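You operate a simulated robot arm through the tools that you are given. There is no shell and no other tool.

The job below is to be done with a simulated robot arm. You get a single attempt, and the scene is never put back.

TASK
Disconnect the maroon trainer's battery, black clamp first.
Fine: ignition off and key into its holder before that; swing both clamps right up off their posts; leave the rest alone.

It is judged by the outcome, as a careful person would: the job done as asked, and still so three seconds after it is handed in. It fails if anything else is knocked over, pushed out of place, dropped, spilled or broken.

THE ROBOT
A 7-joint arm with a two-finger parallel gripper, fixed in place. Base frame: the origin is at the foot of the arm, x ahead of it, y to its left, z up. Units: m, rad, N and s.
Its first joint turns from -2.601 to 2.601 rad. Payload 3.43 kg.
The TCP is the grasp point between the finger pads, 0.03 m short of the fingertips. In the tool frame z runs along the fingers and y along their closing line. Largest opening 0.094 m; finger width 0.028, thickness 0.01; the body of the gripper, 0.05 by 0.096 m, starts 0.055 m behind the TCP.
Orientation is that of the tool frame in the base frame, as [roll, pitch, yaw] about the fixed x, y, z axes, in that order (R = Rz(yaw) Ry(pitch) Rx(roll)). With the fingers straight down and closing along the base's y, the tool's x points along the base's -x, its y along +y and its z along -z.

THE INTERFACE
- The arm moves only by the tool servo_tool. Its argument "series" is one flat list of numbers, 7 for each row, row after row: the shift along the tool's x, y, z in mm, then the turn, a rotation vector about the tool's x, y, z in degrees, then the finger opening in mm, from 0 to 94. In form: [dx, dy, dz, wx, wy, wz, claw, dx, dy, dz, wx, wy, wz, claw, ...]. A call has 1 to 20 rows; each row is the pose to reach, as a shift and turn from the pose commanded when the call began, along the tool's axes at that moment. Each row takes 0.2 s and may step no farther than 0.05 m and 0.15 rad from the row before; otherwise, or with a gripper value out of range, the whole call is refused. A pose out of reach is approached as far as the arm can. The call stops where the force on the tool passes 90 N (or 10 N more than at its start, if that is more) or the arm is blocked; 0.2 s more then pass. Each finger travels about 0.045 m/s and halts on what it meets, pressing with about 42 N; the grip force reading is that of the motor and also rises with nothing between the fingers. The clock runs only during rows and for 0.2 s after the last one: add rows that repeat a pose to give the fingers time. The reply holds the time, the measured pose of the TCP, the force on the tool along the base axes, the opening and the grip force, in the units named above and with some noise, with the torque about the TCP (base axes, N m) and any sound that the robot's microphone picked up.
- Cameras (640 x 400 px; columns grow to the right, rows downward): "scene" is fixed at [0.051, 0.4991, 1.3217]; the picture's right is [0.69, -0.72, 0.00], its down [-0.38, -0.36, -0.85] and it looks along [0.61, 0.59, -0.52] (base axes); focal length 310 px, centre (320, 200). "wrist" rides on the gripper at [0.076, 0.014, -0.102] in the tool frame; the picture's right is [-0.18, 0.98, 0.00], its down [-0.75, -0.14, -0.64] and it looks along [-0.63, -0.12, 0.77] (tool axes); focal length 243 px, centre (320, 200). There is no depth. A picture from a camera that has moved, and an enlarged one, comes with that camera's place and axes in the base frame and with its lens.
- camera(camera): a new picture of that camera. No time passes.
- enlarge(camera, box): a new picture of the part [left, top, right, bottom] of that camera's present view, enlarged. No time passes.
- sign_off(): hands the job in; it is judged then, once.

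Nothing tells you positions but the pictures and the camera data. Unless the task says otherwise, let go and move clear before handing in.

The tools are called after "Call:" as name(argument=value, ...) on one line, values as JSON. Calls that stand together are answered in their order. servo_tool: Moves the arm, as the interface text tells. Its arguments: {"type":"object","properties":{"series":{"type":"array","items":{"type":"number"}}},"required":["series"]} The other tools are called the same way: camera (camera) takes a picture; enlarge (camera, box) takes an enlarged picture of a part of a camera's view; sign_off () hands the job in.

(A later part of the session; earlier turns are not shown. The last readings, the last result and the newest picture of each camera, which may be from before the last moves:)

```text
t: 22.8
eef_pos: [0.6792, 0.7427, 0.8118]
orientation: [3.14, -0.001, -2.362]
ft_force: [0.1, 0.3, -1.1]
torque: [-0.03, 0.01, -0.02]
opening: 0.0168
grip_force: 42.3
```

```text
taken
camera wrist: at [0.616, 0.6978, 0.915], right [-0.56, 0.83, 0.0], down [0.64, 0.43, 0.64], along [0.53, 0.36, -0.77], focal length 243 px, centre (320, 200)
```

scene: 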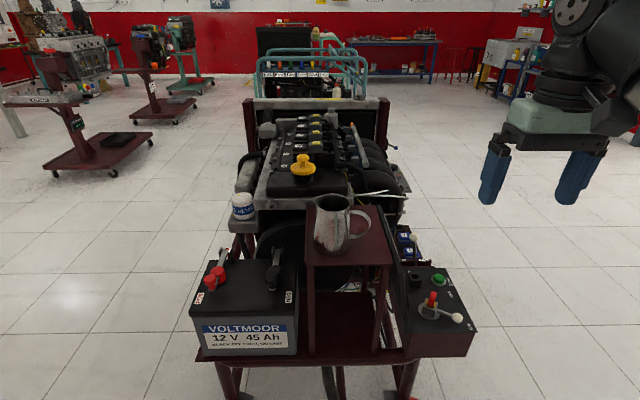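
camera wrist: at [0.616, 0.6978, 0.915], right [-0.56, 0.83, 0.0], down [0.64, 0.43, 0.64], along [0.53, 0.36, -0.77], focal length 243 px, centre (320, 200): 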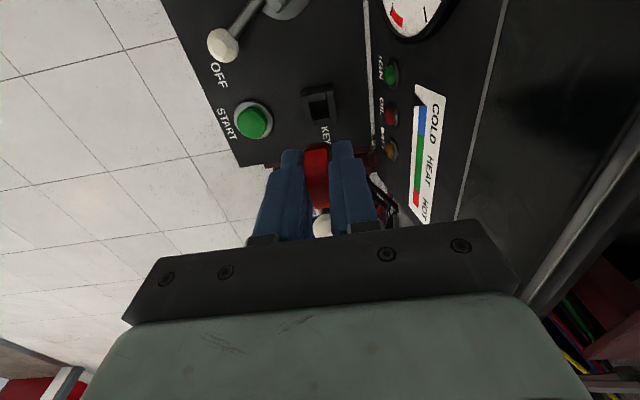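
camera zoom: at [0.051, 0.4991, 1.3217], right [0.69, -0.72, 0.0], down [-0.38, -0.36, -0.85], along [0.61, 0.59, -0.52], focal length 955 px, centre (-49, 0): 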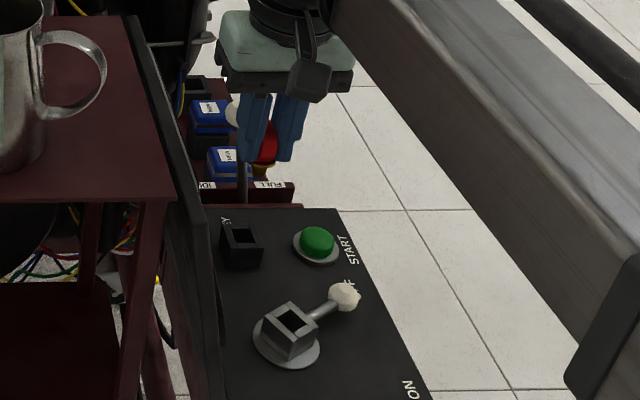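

The holder now appears in the same place and angle in the wrist view as the hub did when the key was right above it, so alignment is good. I'll lower to just above the socket and check again.

Call:
servo_tool(series=[0, 0, 15, 0, 0, 0, 0, 0, 0, 30, 0, 0, 0, 0, 0, 0, 44, 0, 0, 0, 0, 0, 0, 44, 0, 0, 0, 0])

Call:
enlarge(camera="wrist", box=[270, 70, 370, 170])

Call:
enlarge(camera="scene", box=[400, 220, 470, 300])

```text
t: 23.8
eef_pos: [0.6817, 0.7422, 0.7694]
orientation: [3.141, -0.002, -2.361]
ft_force: [0.5, -0.6, -0.4]
torque: [0.01, -0.02, -0.04]
opening: 0.0168
grip_force: 42.0
```

```text
4.00 times, centred on (320, 120) of wrist
camera zoom: at [0.6162, 0.6986, 0.8714], right [-0.56, 0.83, 0.0], down [0.63, 0.43, 0.64], along [0.53, 0.36, -0.77], focal length 970 px, centre (320, 520)
```

zoom: 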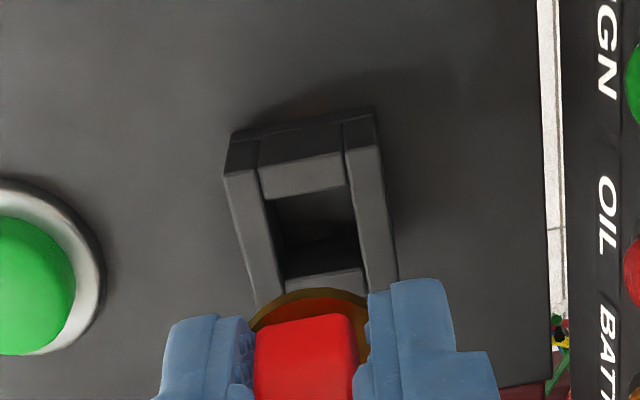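

```text
5.00 times, centred on (435, 260) of scene
camera zoom: at [0.051, 0.4991, 1.3217], right [0.69, -0.72, 0.0], down [-0.38, -0.36, -0.85], along [0.61, 0.59, -0.52], focal length 1552 px, centre (-255, -100)
```

zoom: 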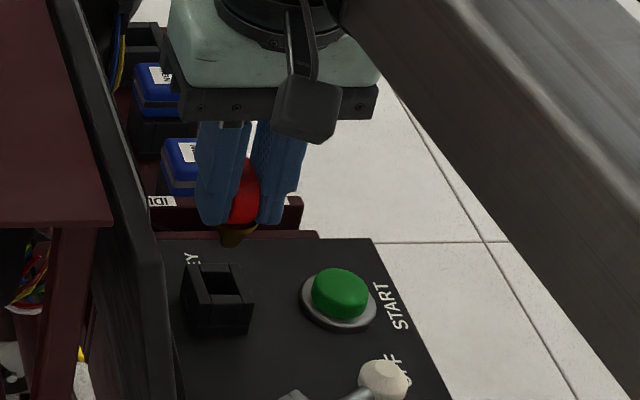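

I want to verify the lateral alignment before insertion, so I'll zoom tightly on the key tip and the holder.

Call:
enlarge(camera="scene", box=[430, 235, 470, 295])

Call:
enlarge(camera="wrist", box=[300, 90, 350, 150])

```text
6.67 times, centred on (450, 265) of scene
camera zoom: at [0.051, 0.4991, 1.3217], right [0.69, -0.72, 0.0], down [-0.38, -0.36, -0.85], along [0.61, 0.59, -0.52], focal length 2069 px, centre (-547, -233)
```

zoom: 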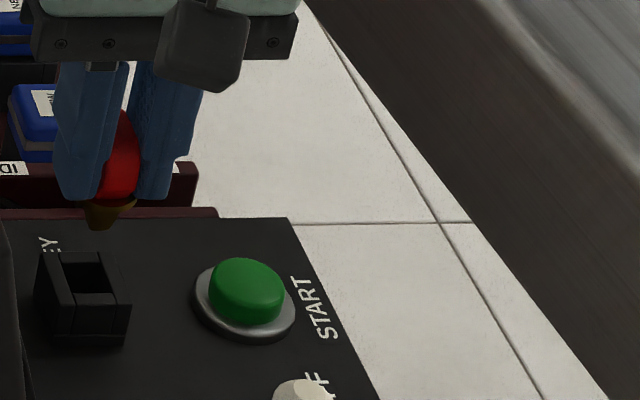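

```text
6.67 times, centred on (325, 120) of wrist
camera zoom: at [0.6162, 0.6986, 0.8714], right [-0.56, 0.83, 0.0], down [0.63, 0.43, 0.64], along [0.53, 0.36, -0.77], focal length 1618 px, centre (287, 733)
```

zoom: 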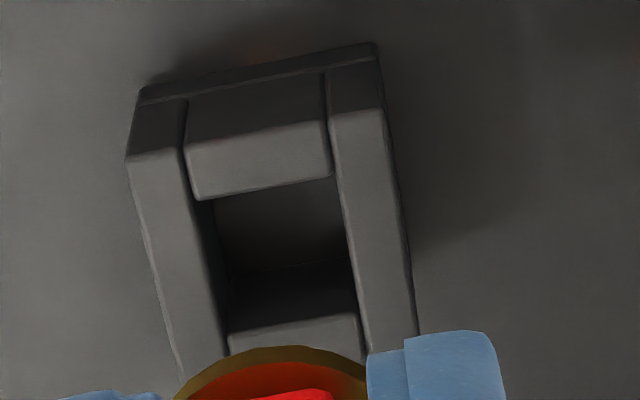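

The wrist view shows the hole centred under the key to within about a millimetre, and the shank is tapered. I'll lower in short moves and watch the force.

Call:
servo_tool(series=[0, 0, 8, 0, 0, 0, 0, 0, 0, 16, 0, 0, 0, 0, 0, 0, 22, 0, 0, 0, 0])

Call:
enlarge(camera="scene", box=[430, 235, 470, 295])

Call:
enlarge(camera="wrist", box=[280, 90, 360, 170])

```text
t: 24.6
eef_pos: [0.68, 0.7421, 0.7464]
orientation: [-3.141, 0.0, -2.361]
ft_force: [-0.4, -0.7, -0.1]
torque: [-0.01, 0.03, 0.0]
opening: 0.0171
grip_force: 42.1
```

```text
6.67 times, centred on (450, 265) of scene
camera zoom: at [0.051, 0.4991, 1.3217], right [0.69, -0.72, 0.0], down [-0.38, -0.36, -0.85], along [0.61, 0.59, -0.52], focal length 2069 px, centre (-547, -233)
```

zoom: 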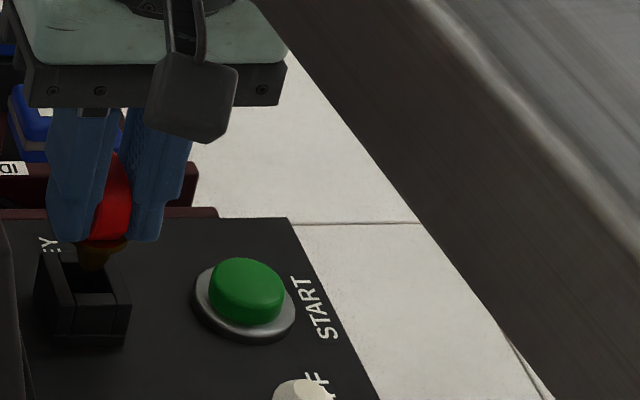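

```text
5.00 times, centred on (320, 130) of wrist
camera zoom: at [0.6159, 0.698, 0.8494], right [-0.56, 0.83, 0.0], down [0.64, 0.43, 0.64], along [0.53, 0.36, -0.77], focal length 1213 px, centre (320, 550)
```

zoom: 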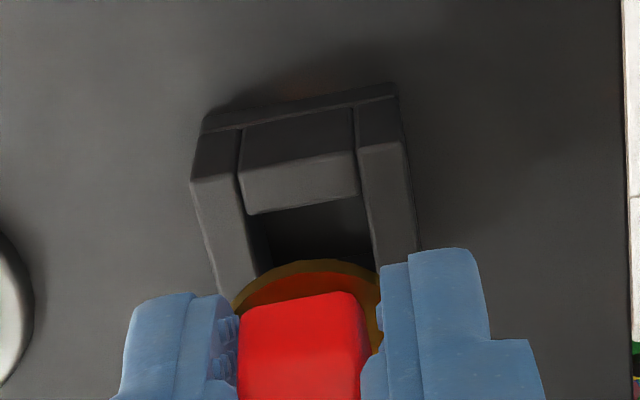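

The shank tip is right over the hole with no contact. I'll lower further in small steps.

Call:
servo_tool(series=[0, 0, 3, 0, 0, 0, 0, 0, 0, 6, 0, 0, 0, 0, 0, 0, 8, 0, 0, 0, 0])

Call:
enlarge(camera="scene", box=[430, 235, 470, 295])

```text
t: 25.4
eef_pos: [0.6799, 0.7423, 0.7393]
orientation: [-3.141, -0.002, -2.361]
ft_force: [-0.4, 0.1, -0.1]
torque: [-0.04, 0.03, -0.02]
opening: 0.0169
grip_force: 42.3
```

```text
6.67 times, centred on (450, 265) of scene
camera zoom: at [0.051, 0.4991, 1.3217], right [0.69, -0.72, 0.0], down [-0.38, -0.36, -0.85], along [0.61, 0.59, -0.52], focal length 2069 px, centre (-547, -233)
```

zoom: 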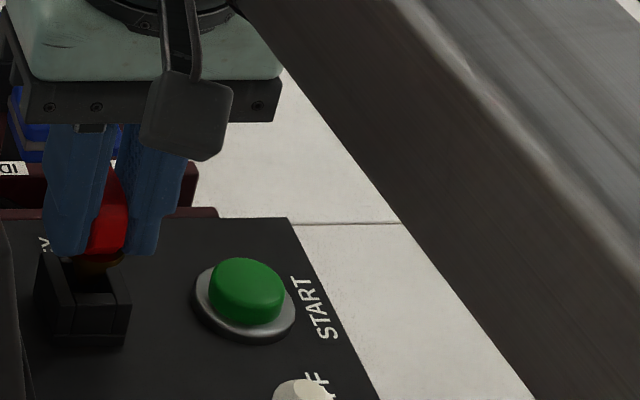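

Call:
servo_tool(series=[0, 0, 3, 0, 0, 0, 0, 0, 0, 6, 0, 0, 0, 0])

Call:
servo_tool(series=[0, 0, 2, 0, 0, 0, 0, 0, 0, 4, 0, 0, 0, 0])

Call:
enlarge(camera="scene", box=[430, 235, 470, 295])

Call:
enlarge(camera="wrist", box=[280, 90, 360, 170])

```text
t: 26.0
eef_pos: [0.6816, 0.7428, 0.7325]
orientation: [-3.141, 0.001, -2.362]
ft_force: [0.1, 0.6, 0.0]
torque: [-0.01, -0.02, -0.02]
opening: 0.0169
grip_force: 41.9
```

```text
t: 26.6
eef_pos: [0.6803, 0.7421, 0.7283]
orientation: [3.14, -0.001, -2.36]
ft_force: [0.0, 0.0, 0.5]
torque: [-0.02, 0.01, -0.01]
opening: 0.0168
grip_force: 42.2
```

```text
6.67 times, centred on (450, 265) of scene
camera zoom: at [0.051, 0.4991, 1.3217], right [0.69, -0.72, 0.0], down [-0.38, -0.36, -0.85], along [0.61, 0.59, -0.52], focal length 2069 px, centre (-547, -233)
```

zoom: 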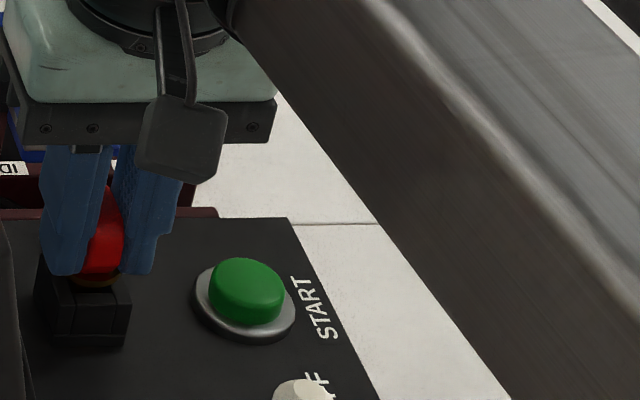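

```text
5.00 times, centred on (320, 130) of wrist
camera zoom: at [0.616, 0.6979, 0.8308], right [-0.56, 0.83, 0.0], down [0.63, 0.43, 0.64], along [0.53, 0.36, -0.77], focal length 1213 px, centre (320, 550)
```

zoom: 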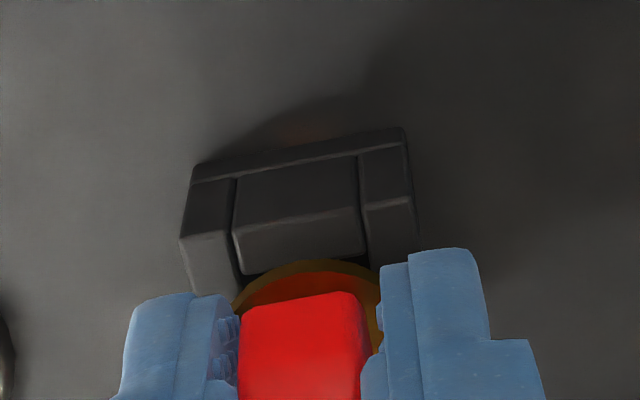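

No resistance so far, and the shank is inside the socket. I'll go down in 2 mm steps until the collar seats.

Call:
servo_tool(series=[0, 0, 1, 0, 0, 0, 0, 0, 0, 2, 0, 0, 0, 0])

Call:
servo_tool(series=[0, 0, 1, 0, 0, 0, 0, 0, 0, 2, 0, 0, 0, 0])

Call:
servo_tool(series=[0, 0, 1, 0, 0, 0, 0, 0, 0, 2, 0, 0, 0, 0])

Call:
enlarge(camera="wrist", box=[280, 90, 360, 170])

```text
t: 27.2
eef_pos: [0.6814, 0.7417, 0.7262]
orientation: [3.141, -0.001, -2.362]
ft_force: [0.3, -0.2, -0.2]
torque: [0.01, 0.0, -0.01]
opening: 0.017
grip_force: 41.8
```

```text
t: 27.8
eef_pos: [0.6809, 0.7423, 0.7248]
orientation: [-3.141, 0.0, -2.362]
ft_force: [-0.4, 0.5, -1.0]
torque: [0.01, 0.01, 0.04]
opening: 0.0169
grip_force: 42.4
```

```text
t: 28.4
eef_pos: [0.68, 0.7414, 0.7216]
orientation: [-3.141, 0.0, -2.361]
ft_force: [1.0, -0.2, -0.5]
torque: [0.0, 0.01, 0.0]
opening: 0.0171
grip_force: 42.1
```

```text
5.00 times, centred on (320, 130) of wrist
camera zoom: at [0.6161, 0.6983, 0.8251], right [-0.56, 0.83, 0.0], down [0.63, 0.43, 0.64], along [0.53, 0.36, -0.77], focal length 1213 px, centre (320, 550)
```

zoom: 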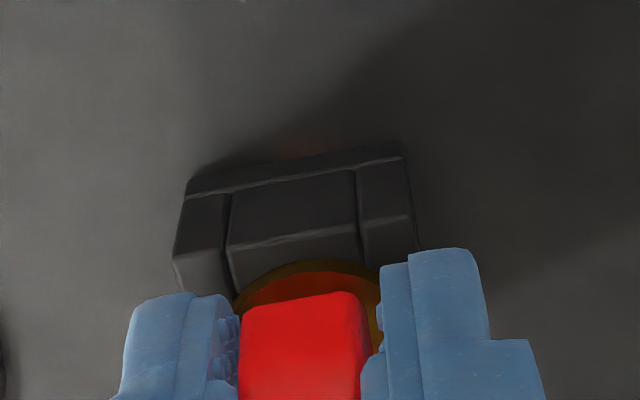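

Still free; the holder is a bit lower than the hub was. Continuing down in small steps.

Call:
servo_tool(series=[0, 0, 1, 0, 0, 0, 0, 0, 0, 2, 0, 0, 0, 0])

Call:
servo_tool(series=[0, 0, 1, 0, 0, 0, 0, 0, 0, 2, 0, 0, 0, 0])

Call:
enlarge(camera="wrist", box=[280, 90, 360, 170])

Call:
enlarge(camera="scene", box=[430, 235, 470, 295])

```text
t: 29.0
eef_pos: [0.6801, 0.7416, 0.7208]
orientation: [3.14, 0.0, -2.36]
ft_force: [0.1, 0.4, 2.1]
torque: [0.07, -0.06, -0.01]
opening: 0.0169
grip_force: 42.7
```

```text
t: 29.6
eef_pos: [0.6806, 0.7415, 0.7205]
orientation: [-3.14, 0.0, -2.362]
ft_force: [0.7, 0.4, 23.2]
torque: [0.17, -0.12, 0.04]
opening: 0.0169
grip_force: 42.3
```

```text
5.00 times, centred on (320, 130) of wrist
camera zoom: at [0.6158, 0.6976, 0.8234], right [-0.56, 0.83, 0.0], down [0.63, 0.43, 0.64], along [0.53, 0.36, -0.77], focal length 1213 px, centre (320, 550)
```

zoom: 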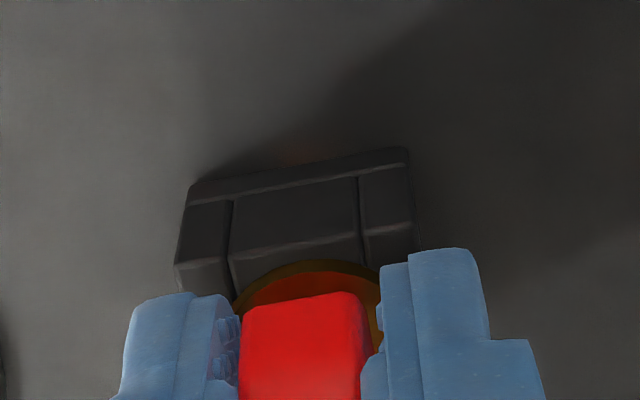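

```text
6.67 times, centred on (450, 265) of scene
camera zoom: at [0.051, 0.4991, 1.3217], right [0.69, -0.72, 0.0], down [-0.38, -0.36, -0.85], along [0.61, 0.59, -0.52], focal length 2069 px, centre (-547, -233)
```

zoom: 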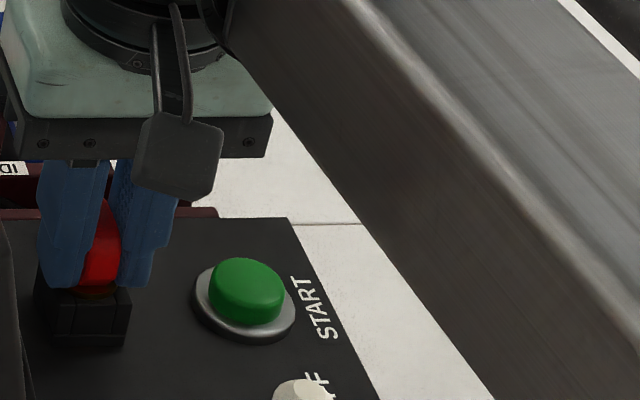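

The collar has seated (about 23 N upward at z≈0.720). I'll ease off the pressure, open, and rise away.

Call:
servo_tool(series=[0, 0, -2, 0, 0, 0, 0, 0, 0, -2.5, 0, 0, 0, 20, 0, 0, -2.5, 0, 0, 0, 34, 0, 0, -2.5, 0, 0, 0, 34, 0, 0, -12, 0, 0, 0, 34, 0, 0, -40, 0, 0, 0, 34, 0, 0, -80, 0, 0, 0, 34, 0, 0, -120, 0, 0, 0, 34, 0, 0, -120, 0, 0, 0, 34])

Call:
enlarge(camera="wrist", box=[220, 60, 400, 220])

Call:
enlarge(camera="scene", box=[395, 235, 475, 325])

```text
t: 31.6
eef_pos: [0.6806, 0.7421, 0.84]
orientation: [-3.14, 0.0, -2.362]
ft_force: [-0.4, 0.7, -0.1]
torque: [0.01, 0.03, -0.01]
opening: 0.0339
grip_force: 0.1
```

```text
2.50 times, centred on (310, 140) of wrist
camera zoom: at [0.6162, 0.6979, 0.9417], right [-0.56, 0.83, 0.0], down [0.64, 0.43, 0.64], along [0.53, 0.36, -0.77], focal length 606 px, centre (345, 350)
```

zoom: 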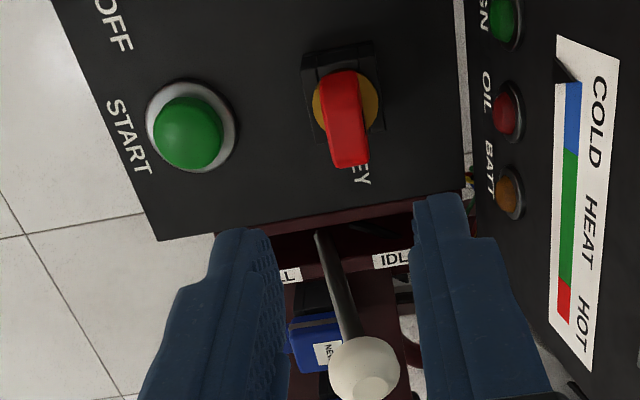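

```text
4.44 times, centred on (435, 280) of scene
camera zoom: at [0.051, 0.4991, 1.3217], right [0.69, -0.72, 0.0], down [-0.38, -0.36, -0.85], along [0.61, 0.59, -0.52], focal length 1380 px, centre (-191, -156)
```

zoom: 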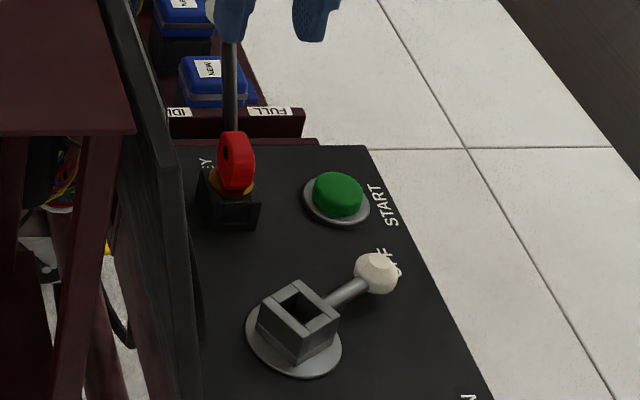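

The key stands in its holder, the hub is empty and the lever is at OFF. Now I'll rise and travel over, in front of the mug shelf, to the battery side.

Call:
servo_tool(series=[0, 0, -43, 0, 0, 0, 60, 0, 0, -86, 0, 0, 0, 60, 0, 0, -130, 0, 0, 0, 60, 0, 0, -173, 0, 0, 0, 60, 0, 0, -217, 0, 0, 0, 60, 0, 0, -260, 0, 0, 0, 60, 28, 37, -260, 0, 0, 0, 60, 56, 73, -260, 0, 0, 0, 60, 84, 110, -260, 0, 0, 0, 60, 112, 147, -260, 0, 0, 0, 60, 140, 183, -260, 0, 0, 0, 60, 168, 220, -260, 0, 0, 0, 60, 196, 257, -260, 0, 0, 0, 60, 224, 293, -260, 0, 0, 0, 60, 251, 330, -260, 0, 0, 0, 60, 251, 330, -260, 0, 0, 0, 60])

Call:
camera(camera="wrist")

Call:
camera(camera="scene")

```text
t: 35.0
eef_pos: [0.2687, 0.8003, 1.0984]
orientation: [3.141, 0.0, -2.362]
ft_force: [0.4, 0.3, -0.6]
torque: [0.02, -0.03, 0.02]
opening: 0.0598
grip_force: 0.0
```

```text
taken
camera wrist: at [0.2043, 0.7562, 1.2013], right [-0.56, 0.83, 0.0], down [0.63, 0.43, 0.64], along [0.53, 0.36, -0.77], focal length 243 px, centre (320, 200)
```

wrist: 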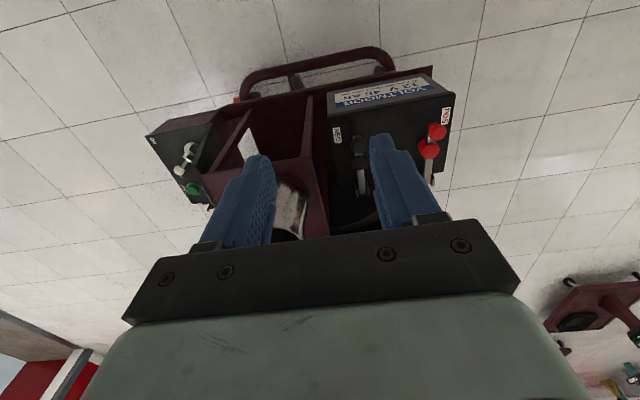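

```text
taken
```

scene: 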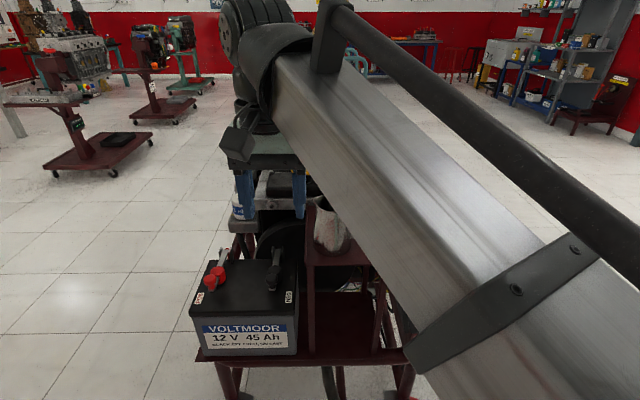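

I'll tilt the tool 45° so it points forward-and-down at the battery, and move closer to the black clamp's knob to inspect.

Call:
servo_tool(series=[-4, 7, 28, 0, -7.5, 0, 60, -8, 14, 56, 0, -15, 0, 60, -12, 21, 84, 0, -22.5, 0, 60, -16, 28, 112, 0, -30, 0, 60, -20, 35, 140, 0, -37.5, 0, 60, -22, 41, 168, 0, -45, 0, 60, -22, 41, 168, 0, -45, 0, 60])

Call:
camera(camera="wrist")

Call:
camera(camera="scene")

```text
t: 36.6
eef_pos: [0.2569, 0.8452, 0.9307]
orientation: [-3.141, 0.788, -2.36]
ft_force: [0.5, -0.2, -0.4]
torque: [0.01, -0.02, 0.0]
opening: 0.0598
grip_force: 0.0
```

```text
taken
camera wrist: at [0.1564, 0.7662, 0.9488], right [-0.6, 0.79, 0.13], down [0.15, -0.05, 0.99], along [0.79, 0.61, -0.09], focal length 243 px, centre (320, 200)
```

wrist: 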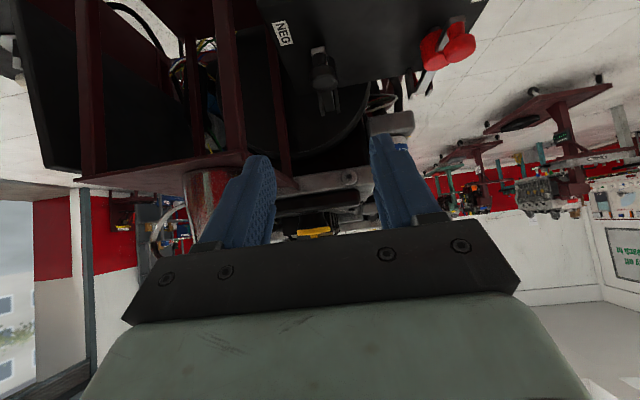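

```text
taken
```

scene: 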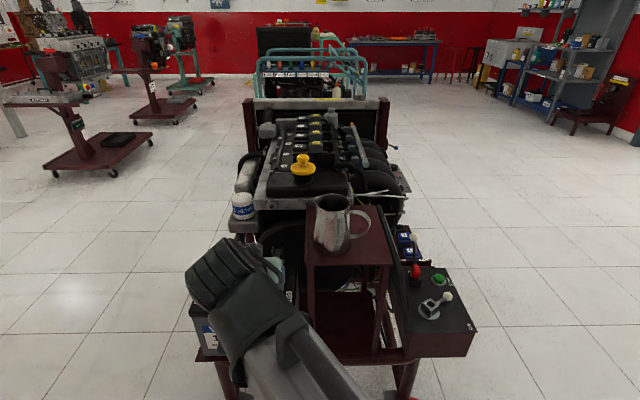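

The tilt works and the trainer is undisturbed. I'll zoom in on the clamps from this low, level view.

Call:
enlarge(camera="wrist", box=[250, 0, 410, 140])

Call:
enlarge(camera="wrist", box=[400, 0, 500, 100])

Call:
enlarge(camera="wrist", box=[295, 30, 355, 120])

```text
2.86 times, centred on (330, 70) of wrist
camera zoom: at [0.1564, 0.7662, 0.9488], right [-0.6, 0.79, 0.13], down [0.15, -0.05, 0.99], along [0.79, 0.61, -0.09], focal length 693 px, centre (291, 571)
```

zoom: 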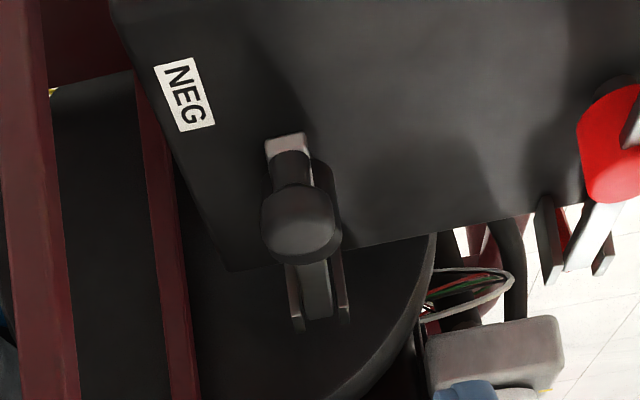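

```text
4.00 times, centred on (450, 50) of wrist
camera zoom: at [0.1564, 0.7662, 0.9488], right [-0.6, 0.79, 0.13], down [0.15, -0.05, 0.99], along [0.79, 0.61, -0.09], focal length 970 px, centre (-200, 800)
```

zoom: 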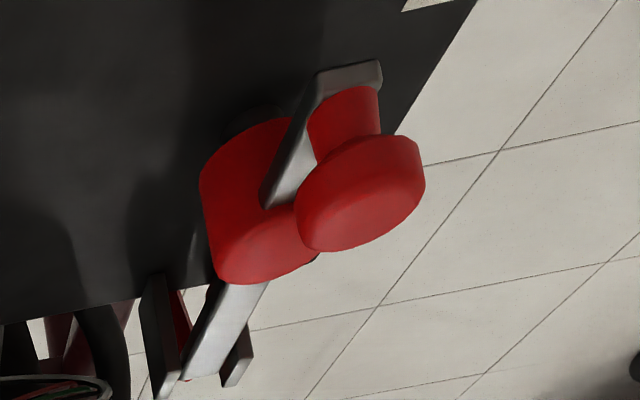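

```text
4.44 times, centred on (325, 75) of wrist
camera zoom: at [0.1564, 0.7662, 0.9488], right [-0.6, 0.79, 0.13], down [0.15, -0.05, 0.99], along [0.79, 0.61, -0.09], focal length 1078 px, centre (298, 756)
```

zoom: 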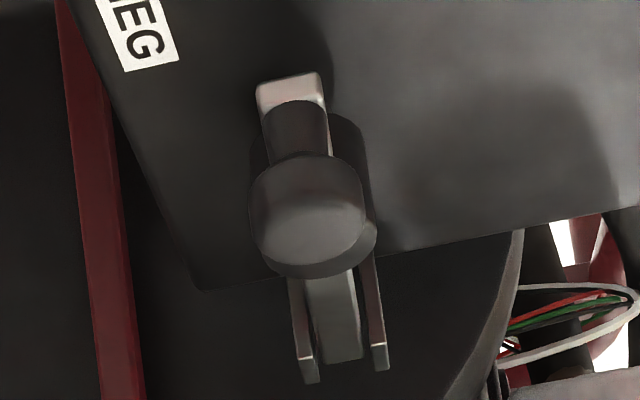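

The mushroom knob has a 25 mm head on a narrower neck, aligned with my closing direction. I'll move closer along the tool axis and take a second bearing to pin its position.

Call:
servo_tool(series=[3, 1, 30, 0, 0, 0, 60, 6, 2, 60, 0, 0, 0, 60, 9, 3, 90, 0, 0, 0, 60, 9, 3, 90, 0, 0, 0, 60])

Call:
camera(camera="wrist")

Call:
enlarge(camera="wrist", box=[260, 0, 400, 140])

Call:
enlarge(camera="scene", box=[170, 180, 370, 380])

```text
t: 37.6
eef_pos: [0.2962, 0.8871, 0.8609]
orientation: [3.141, 0.785, -2.36]
ft_force: [0.1, 0.1, 0.1]
torque: [-0.02, 0.0, 0.0]
opening: 0.0603
grip_force: 0.0
```

```text
taken
camera wrist: at [0.1958, 0.8077, 0.8796], right [-0.6, 0.79, 0.13], down [0.16, -0.04, 0.99], along [0.79, 0.61, -0.1], focal length 243 px, centre (320, 200)
```

wrist: 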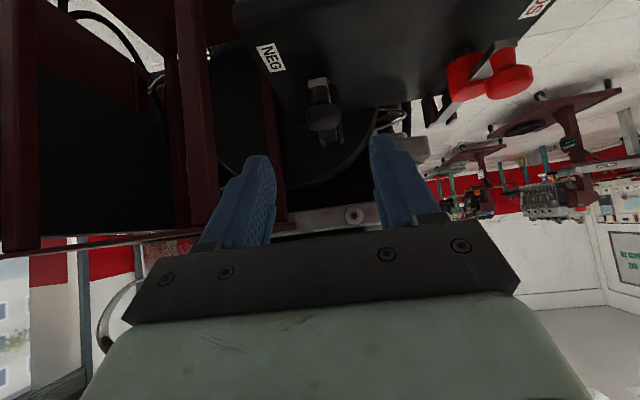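

```text
2.86 times, centred on (330, 70) of wrist
camera zoom: at [0.1958, 0.8077, 0.8796], right [-0.6, 0.79, 0.13], down [0.16, -0.04, 0.99], along [0.79, 0.61, -0.1], focal length 693 px, centre (291, 571)
```

zoom: 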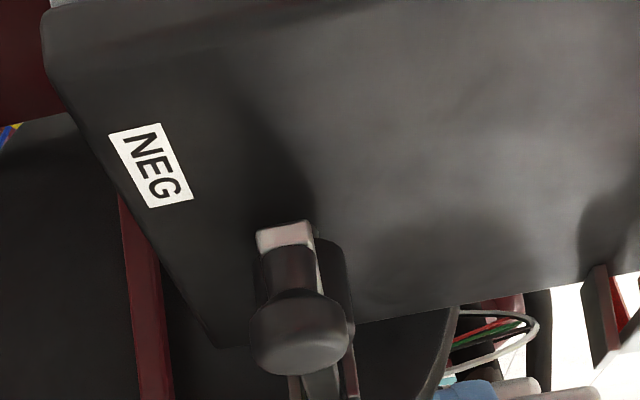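

```text
2.00 times, centred on (270, 280) of scene
camera zoom: at [0.051, 0.4991, 1.3217], right [0.69, -0.72, 0.0], down [-0.38, -0.36, -0.85], along [0.61, 0.59, -0.52], focal length 621 px, centre (420, 40)
```

zoom: 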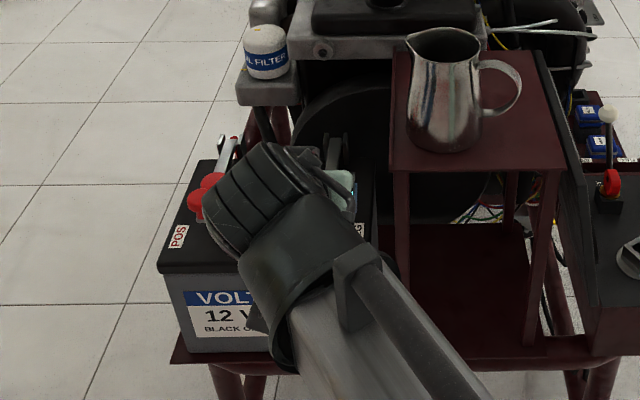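

Both bearings agree: the black knob's head is at about (0.331, 0.926, 0.801), roughly 79 mm ahead on the tool axis. I'll advance so the pads straddle the head and close.

Call:
servo_tool(series=[4.8, 3.2, 20, 0, 0, 0, 60, 4.8, 3.2, 40, 0, 0, 0, 60, 4.8, 3.2, 55, 0, 0, 0, 60, 4.8, 3.2, 68, 0, 0, 0, 60, 4.8, 3.2, 68, 0, 0, 0, 60])

Call:
enlarge(camera="wrist", box=[220, 80, 420, 260])

Call:
enlarge(camera="scene", box=[180, 200, 340, 340])

```text
t: 38.8
eef_pos: [0.3244, 0.9198, 0.8086]
orientation: [3.141, 0.786, -2.363]
ft_force: [-0.5, 0.2, 0.0]
torque: [0.0, -0.03, -0.02]
opening: 0.0599
grip_force: 0.0
```

```text
2.22 times, centred on (320, 170) of wrist
camera zoom: at [0.2249, 0.841, 0.8277], right [-0.6, 0.79, 0.13], down [0.16, -0.04, 0.99], along [0.79, 0.61, -0.1], focal length 539 px, centre (320, 267)
```

zoom: 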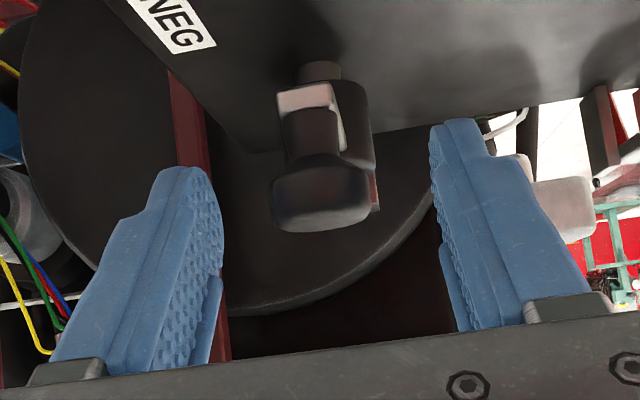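

```text
2.86 times, centred on (260, 270) of scene
camera zoom: at [0.051, 0.4991, 1.3217], right [0.69, -0.72, 0.0], down [-0.38, -0.36, -0.85], along [0.61, 0.59, -0.52], focal length 887 px, centre (491, 0)
```

zoom: 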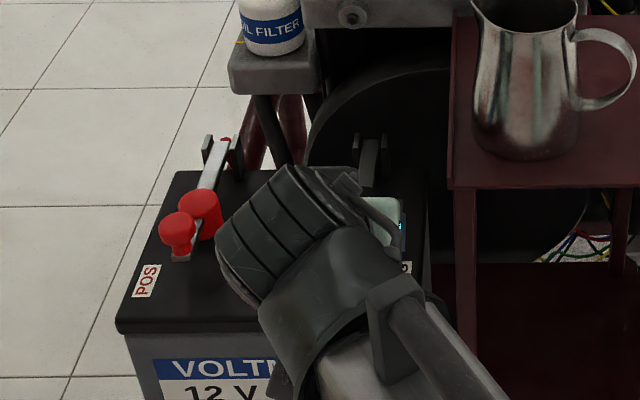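

The knob sits between the fingers, slightly low of centre. I'll shift 5 mm to centre it and close.

Call:
servo_tool(series=[5, 0, 2, 0, 0, 0, 60, 5, 0, 2, 0, 0, 0, 40, 5, 0, 2, 0, 0, 0, 25, 5, 0, 2, 0, 0, 0, 10, 5, 0, 2, 0, 0, 0, 0, 5, 0, 2, 0, 0, 0, 0])

Call:
enlarge(camera="wrist", box=[220, 80, 420, 260])

```text
t: 40.2
eef_pos: [0.3239, 0.9186, 0.8039]
orientation: [-3.139, 0.786, -2.361]
ft_force: [8.2, -8.7, 1.1]
torque: [-0.05, -0.15, -0.27]
opening: 0.027
grip_force: 44.4
```

```text
2.22 times, centred on (320, 170) of wrist
camera zoom: at [0.2238, 0.8392, 0.8226], right [-0.6, 0.79, 0.13], down [0.15, -0.04, 0.99], along [0.79, 0.61, -0.1], focal length 539 px, centre (320, 267)
```

zoom: 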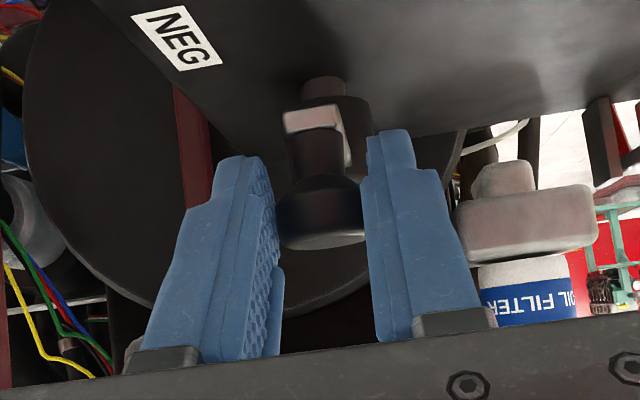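

The head is gripped at 27 mm. The hinge is at roughly (0.434, 1.026, 0.77), so the knob swings on a ~147 mm radius; I'll begin lifting the black clamp along that arc in small steps and watch the forces.

Call:
servo_tool(series=[-2.5, -1.5, -1.5, 0, 0, 0, 0, -5.5, -1.5, -3.3, 0, 0, 0, 0, -11.1, -1.5, -6.4, 0, 0, 0, 0])

Call:
enlarge(camera="wrist", box=[220, 80, 420, 260])

```text
t: 41.0
eef_pos: [0.3262, 0.919, 0.8158]
orientation: [3.141, 0.784, -2.362]
ft_force: [-1.6, -9.9, -11.4]
torque: [-1.16, 1.04, -0.16]
opening: 0.027
grip_force: 45.2
```

```text
2.22 times, centred on (320, 170) of wrist
camera zoom: at [0.226, 0.841, 0.8347], right [-0.6, 0.79, 0.13], down [0.16, -0.04, 0.99], along [0.79, 0.61, -0.1], focal length 539 px, centre (320, 267)
```

zoom: 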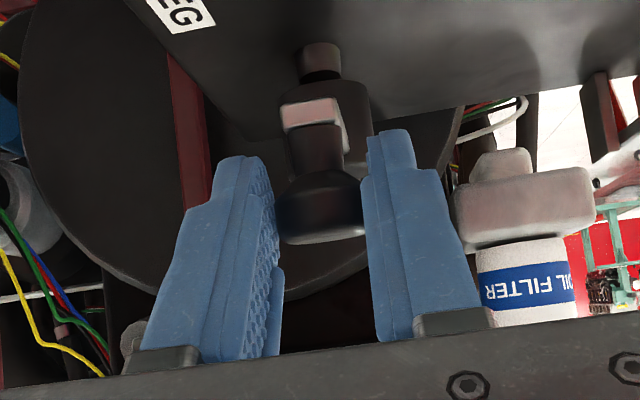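

The clamp is coming up off its post. Continuing the arc.

Call:
servo_tool(series=[-5.8, -0.5, -2.9, 0, 0, 0, 0, -11.6, -1, -5.6, 0, 0, 0, 0, -17.6, -1, -7.9, 0, 0, 0, 0, -23.7, -1, -10, 0, 0, 0, 0, -30, -1, -11.8, 0, 0, 0, 0, -36.1, -1, -13.5, 0, 0, 0, 0])

Call:
enlarge(camera="wrist", box=[220, 80, 420, 260])

```text
t: 42.4
eef_pos: [0.3392, 0.932, 0.8503]
orientation: [3.141, 0.785, -2.361]
ft_force: [-13.7, 5.2, -8.0]
torque: [-0.91, 1.14, 0.22]
opening: 0.027
grip_force: 45.5
```

```text
2.22 times, centred on (320, 170) of wrist
camera zoom: at [0.2382, 0.8529, 0.8705], right [-0.6, 0.79, 0.13], down [0.16, -0.05, 0.99], along [0.79, 0.61, -0.1], focal length 539 px, centre (320, 267)
```

zoom: 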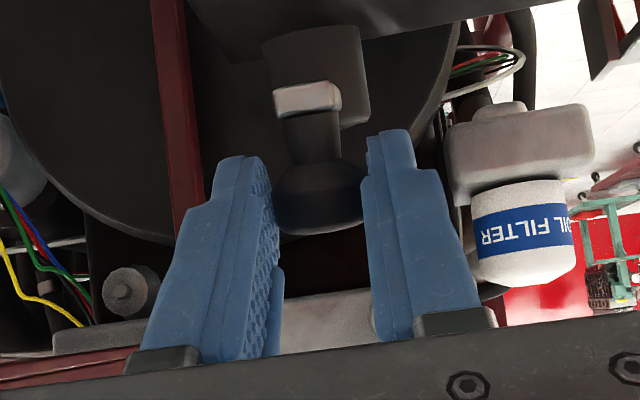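

Clean lift so far; the post is well clear. I'll continue the arc to about 45°, slowly leveling the tool as it goes.

Call:
servo_tool(series=[-6.3, 0.5, -1.2, 0, -1.2, 0, 0, -12.6, 1, -2.2, 0, -2.5, 0, 0, -19, 1, -2.9, 0, -3.7, 0, 0, -25.4, 1, -3.4, 0, -5, 0, 0, -31.8, 1, -3.5, 0, -6.2, 0, 0, -38.2, 1, -3.4, 0, -7.5, 0, 0, -44.7, 1, -3, 0, -8.7, 0, 0, -51.1, 1, -2.4, 0, -10, 0, 0, -57.4, 1, -1.5, 0, -11.2, 0, 0, -63.7, 1, -0.3, 0, -12.5, 0, 0])

Call:
enlarge(camera="wrist", box=[220, 80, 420, 260])

Call:
enlarge(camera="scene", box=[180, 150, 380, 340])

```text
t: 44.6
eef_pos: [0.3697, 0.9633, 0.8959]
orientation: [3.141, 1.003, -2.361]
ft_force: [-13.5, 2.2, -7.7]
torque: [-0.91, 1.25, 0.16]
opening: 0.0271
grip_force: 45.3
```

```text
2.22 times, centred on (320, 170) of wrist
camera zoom: at [0.2687, 0.8836, 0.8879], right [-0.62, 0.77, 0.16], down [0.0, -0.2, 0.98], along [0.78, 0.61, 0.12], focal length 539 px, centre (320, 267)
```

zoom: 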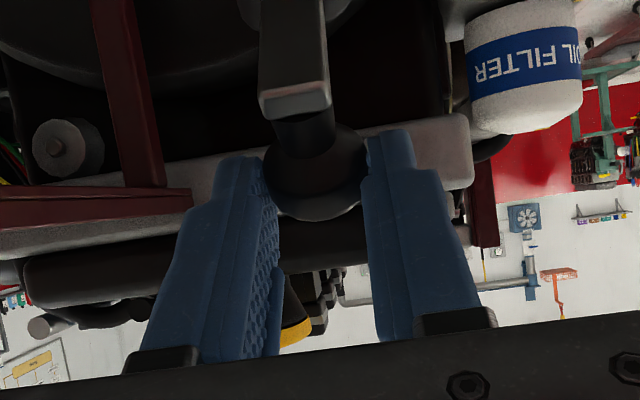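

```text
2.11 times, centred on (280, 245) of scene
camera zoom: at [0.051, 0.4991, 1.3217], right [0.69, -0.72, 0.0], down [-0.38, -0.36, -0.85], along [0.61, 0.59, -0.52], focal length 654 px, centre (404, 105)
```

zoom: 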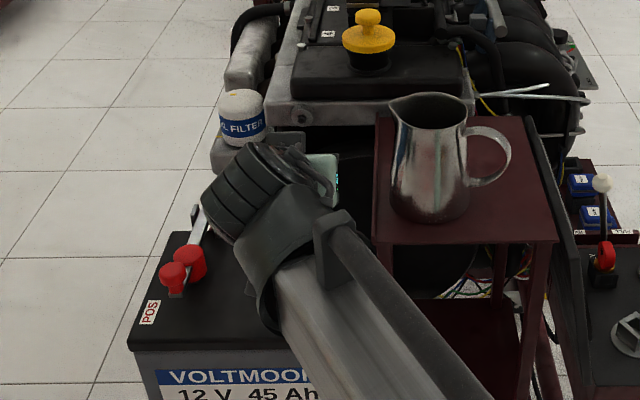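

The clamp is at roughly 50° and still held, though the head has slid a bit toward the fingertips; the hinge seems slightly closer than I assumed. I'll continue on a tighter arc that also re-seats the pads.

Call:
servo_tool(series=[-3, 0.5, 4.2, 0, -0.7, 0, 0, -6, 1, 8.4, 0, -1.5, 0, 0, -10.3, 1, 11.7, 0, -2.5, 0, 0, -14.6, 1, 14.9, 0, -3.5, 0, 0, -18.7, 1, 18.5, 0, -4.5, 0, 0, -22.7, 1, 22.1, 0, -5.5, 0, 0])

Call:
enlarge(camera="wrist", box=[220, 80, 420, 260])

```text
t: 46.0
eef_pos: [0.3906, 0.9853, 0.9038]
orientation: [-3.141, 1.1, -2.363]
ft_force: [-10.6, -6.8, 8.3]
torque: [-0.9, 0.96, 0.01]
opening: 0.0269
grip_force: 45.2
```

```text
2.22 times, centred on (320, 170) of wrist
camera zoom: at [0.2912, 0.9062, 0.8833], right [-0.63, 0.76, 0.16], down [-0.06, -0.26, 0.96], along [0.77, 0.6, 0.21], focal length 539 px, centre (320, 267)
```

zoom: 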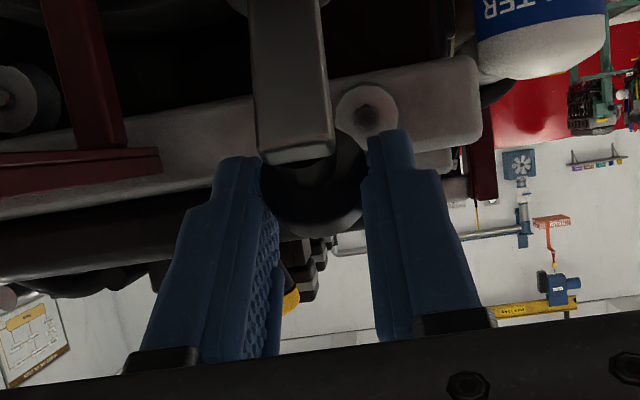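

Holding well. I'll continue toward and just past vertical.

Call:
servo_tool(series=[-3.3, 0, 4.3, 0, -1, 0, 0, -6.5, 0, 8.6, 0, -2, 0, 0, -9.5, 0, 13.1, 0, -3, 0, 0, -12.4, 0, 17.7, 0, -4, 0, 0, -15, 0, 22.5, 0, -5, 0, 0, -17.4, 0, 27.4, 0, -6, 0, 0, -19.5, 0, 32.4, 0, -7, 0, 0, -21.5, 0, 37.5, 0, -8, 0, 0])

Call:
enlarge(camera="wrist", box=[220, 80, 420, 260])

Call:
enlarge(camera="scene", box=[180, 150, 380, 340])

```text
t: 47.8
eef_pos: [0.4148, 1.0087, 0.9079]
orientation: [3.136, 1.235, -2.367]
ft_force: [-24.1, -24.2, 8.7]
torque: [-0.89, 0.7, 0.08]
opening: 0.0277
grip_force: 45.0
stopped in row 8: the force on the tool passed its limit at 95 N (the readings are from after the stop); the commanded pose is now the measured one
```

```text
2.22 times, centred on (320, 170) of wrist
camera zoom: at [0.317, 0.932, 0.8691], right [-0.65, 0.74, 0.18], down [-0.15, -0.35, 0.92], along [0.75, 0.57, 0.34], focal length 539 px, centre (320, 267)
```

zoom: 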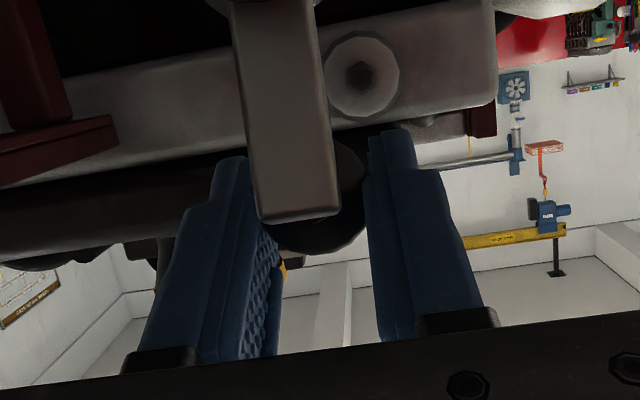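

```text
2.11 times, centred on (280, 245) of scene
camera zoom: at [0.051, 0.4991, 1.3217], right [0.69, -0.72, 0.0], down [-0.38, -0.36, -0.85], along [0.61, 0.59, -0.52], focal length 654 px, centre (404, 105)
```

zoom: 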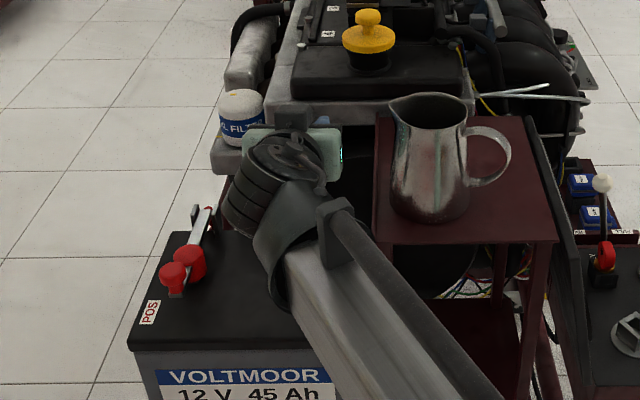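

The arc stopped against about 95 N pushing straight back: the clamp seems to have reached its end stop near vertical. I'll zoom in to judge its angle before letting go.

Call:
enlarge(camera="wrist", box=[270, 0, 400, 200])

Call:
enlarge(camera="scene", box=[240, 190, 350, 300])

```text
2.00 times, centred on (335, 100) of wrist
camera zoom: at [0.317, 0.932, 0.8691], right [-0.65, 0.74, 0.18], down [-0.15, -0.35, 0.92], along [0.75, 0.57, 0.34], focal length 485 px, centre (290, 400)
```

zoom: 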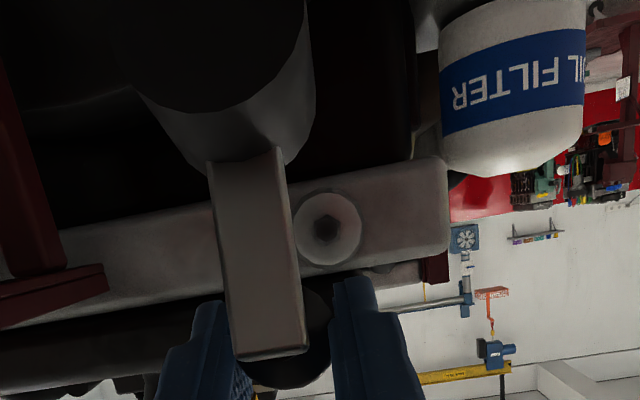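

```text
3.64 times, centred on (295, 245) of scene
camera zoom: at [0.051, 0.4991, 1.3217], right [0.69, -0.72, 0.0], down [-0.38, -0.36, -0.85], along [0.61, 0.59, -0.52], focal length 1129 px, centre (411, 36)
```

zoom: 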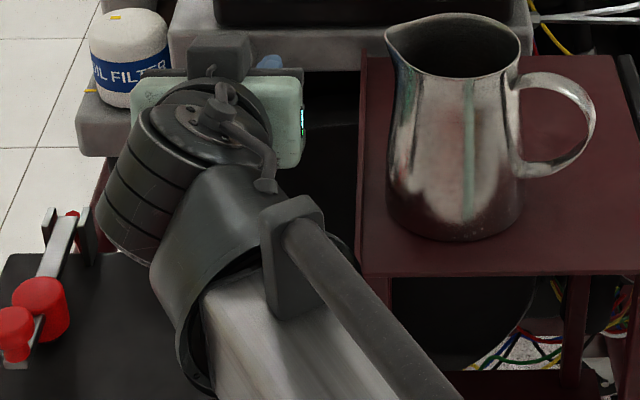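

The strap looks vertical within a few degrees, against its stop. I'll open the fingers while staying in place and see whether the clamp stays up.

Call:
servo_tool(series=[0, 0, 0, 0, 0, 0, 32, 0, 0, 0, 0, 0, 0, 40, 0, 0, 0, 0, 0, 0, 40])

Call:
enlarge(camera="wrist", box=[240, 0, 420, 240])

```text
t: 48.6
eef_pos: [0.4172, 1.0114, 0.9053]
orientation: [3.139, 1.231, -2.366]
ft_force: [0.1, 1.0, -0.2]
torque: [0.0, 0.02, 0.0]
opening: 0.0399
grip_force: 0.0
```

```text
1.67 times, centred on (330, 120) of wrist
camera zoom: at [0.32, 0.9348, 0.8672], right [-0.65, 0.74, 0.17], down [-0.15, -0.35, 0.92], along [0.75, 0.57, 0.34], focal length 404 px, centre (303, 333)
```

zoom: 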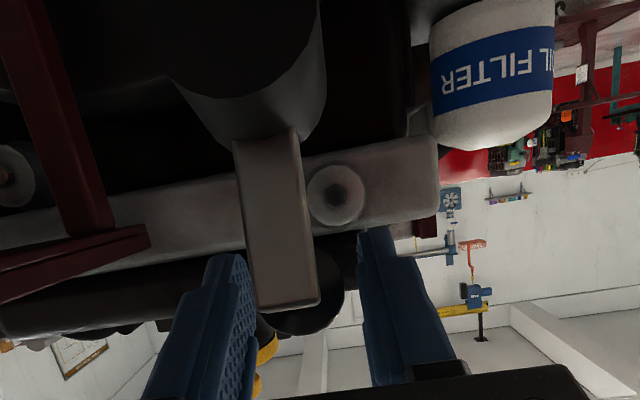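

The black clamp stays upright on its own. I'll back straight out and check it from a distance.

Call:
servo_tool(series=[0, 0, -20, 0, 0, 0, 44, 0, 0, -45, 0, 0, 0, 44, 0, 0, -80, 0, 0, 0, 44, 0, 0, -120, 0, 0, 0, 44, -20, 0, -155, 0, 0, 0, 44, -20, 0, -155, 0, 0, 0, 44])

Call:
camera(camera="wrist")

Call:
camera(camera="scene")

```text
t: 50.0
eef_pos: [0.3187, 0.9122, 0.9763]
orientation: [3.139, 1.232, -2.364]
ft_force: [0.0, 0.3, 0.4]
torque: [-0.02, 0.01, 0.02]
opening: 0.0439
grip_force: 0.0
```

```text
taken
camera wrist: at [0.2218, 0.836, 0.9375], right [-0.65, 0.74, 0.17], down [-0.15, -0.35, 0.92], along [0.75, 0.57, 0.34], focal length 243 px, centre (320, 200)
```

wrist: 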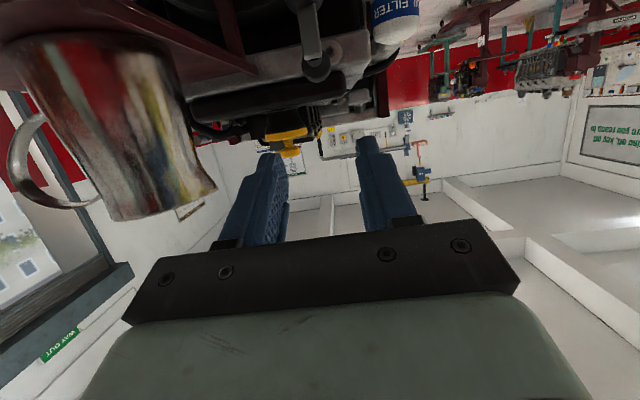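

```text
taken
```

scene: 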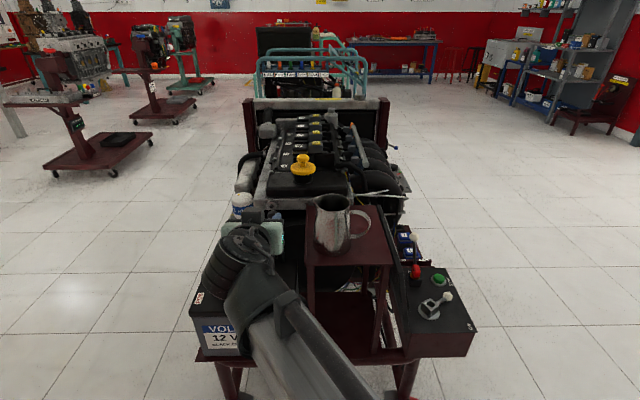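

The black clamp is standing upright and the rest is untouched. Now I'll move across to the red clamp, returning to the 45° tilt, and approach its knob.

Call:
servo_tool(series=[0, 34, -4, 0, 5.1, 0, 60, 0, 68, -8, 0, 10.2, 0, 60, 0, 102, -12, 0, 15.4, 0, 60, 10, 136, -12, 0, 20.5, 0, 60, 40, 136, -12, 0, 25.6, 0, 60, 65, 136, -12, 0, 25.6, 0, 60, 65, 136, -12, 0, 25.6, 0, 60])

Call:
camera(camera="wrist")

Call:
camera(camera="scene")

```text
t: 51.6
eef_pos: [0.1989, 0.9853, 0.9172]
orientation: [3.14, 0.786, -2.362]
ft_force: [0.2, 0.7, 0.1]
torque: [-0.04, 0.01, -0.02]
opening: 0.0599
grip_force: 0.1
```

```text
taken
camera wrist: at [0.0979, 0.9073, 0.9362], right [-0.6, 0.79, 0.13], down [0.16, -0.05, 0.99], along [0.79, 0.61, -0.1], focal length 243 px, centre (320, 200)
```

wrist: 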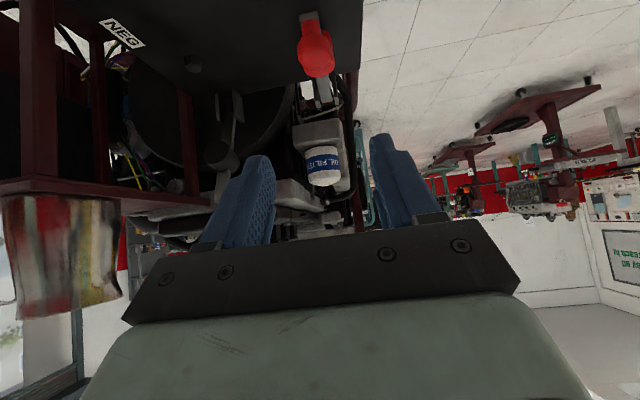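

```text
taken
```

scene: 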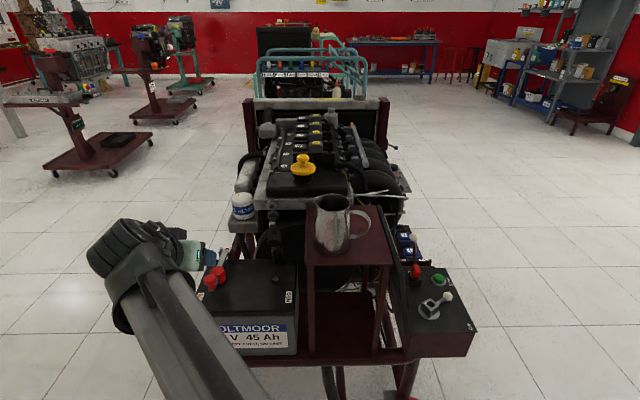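

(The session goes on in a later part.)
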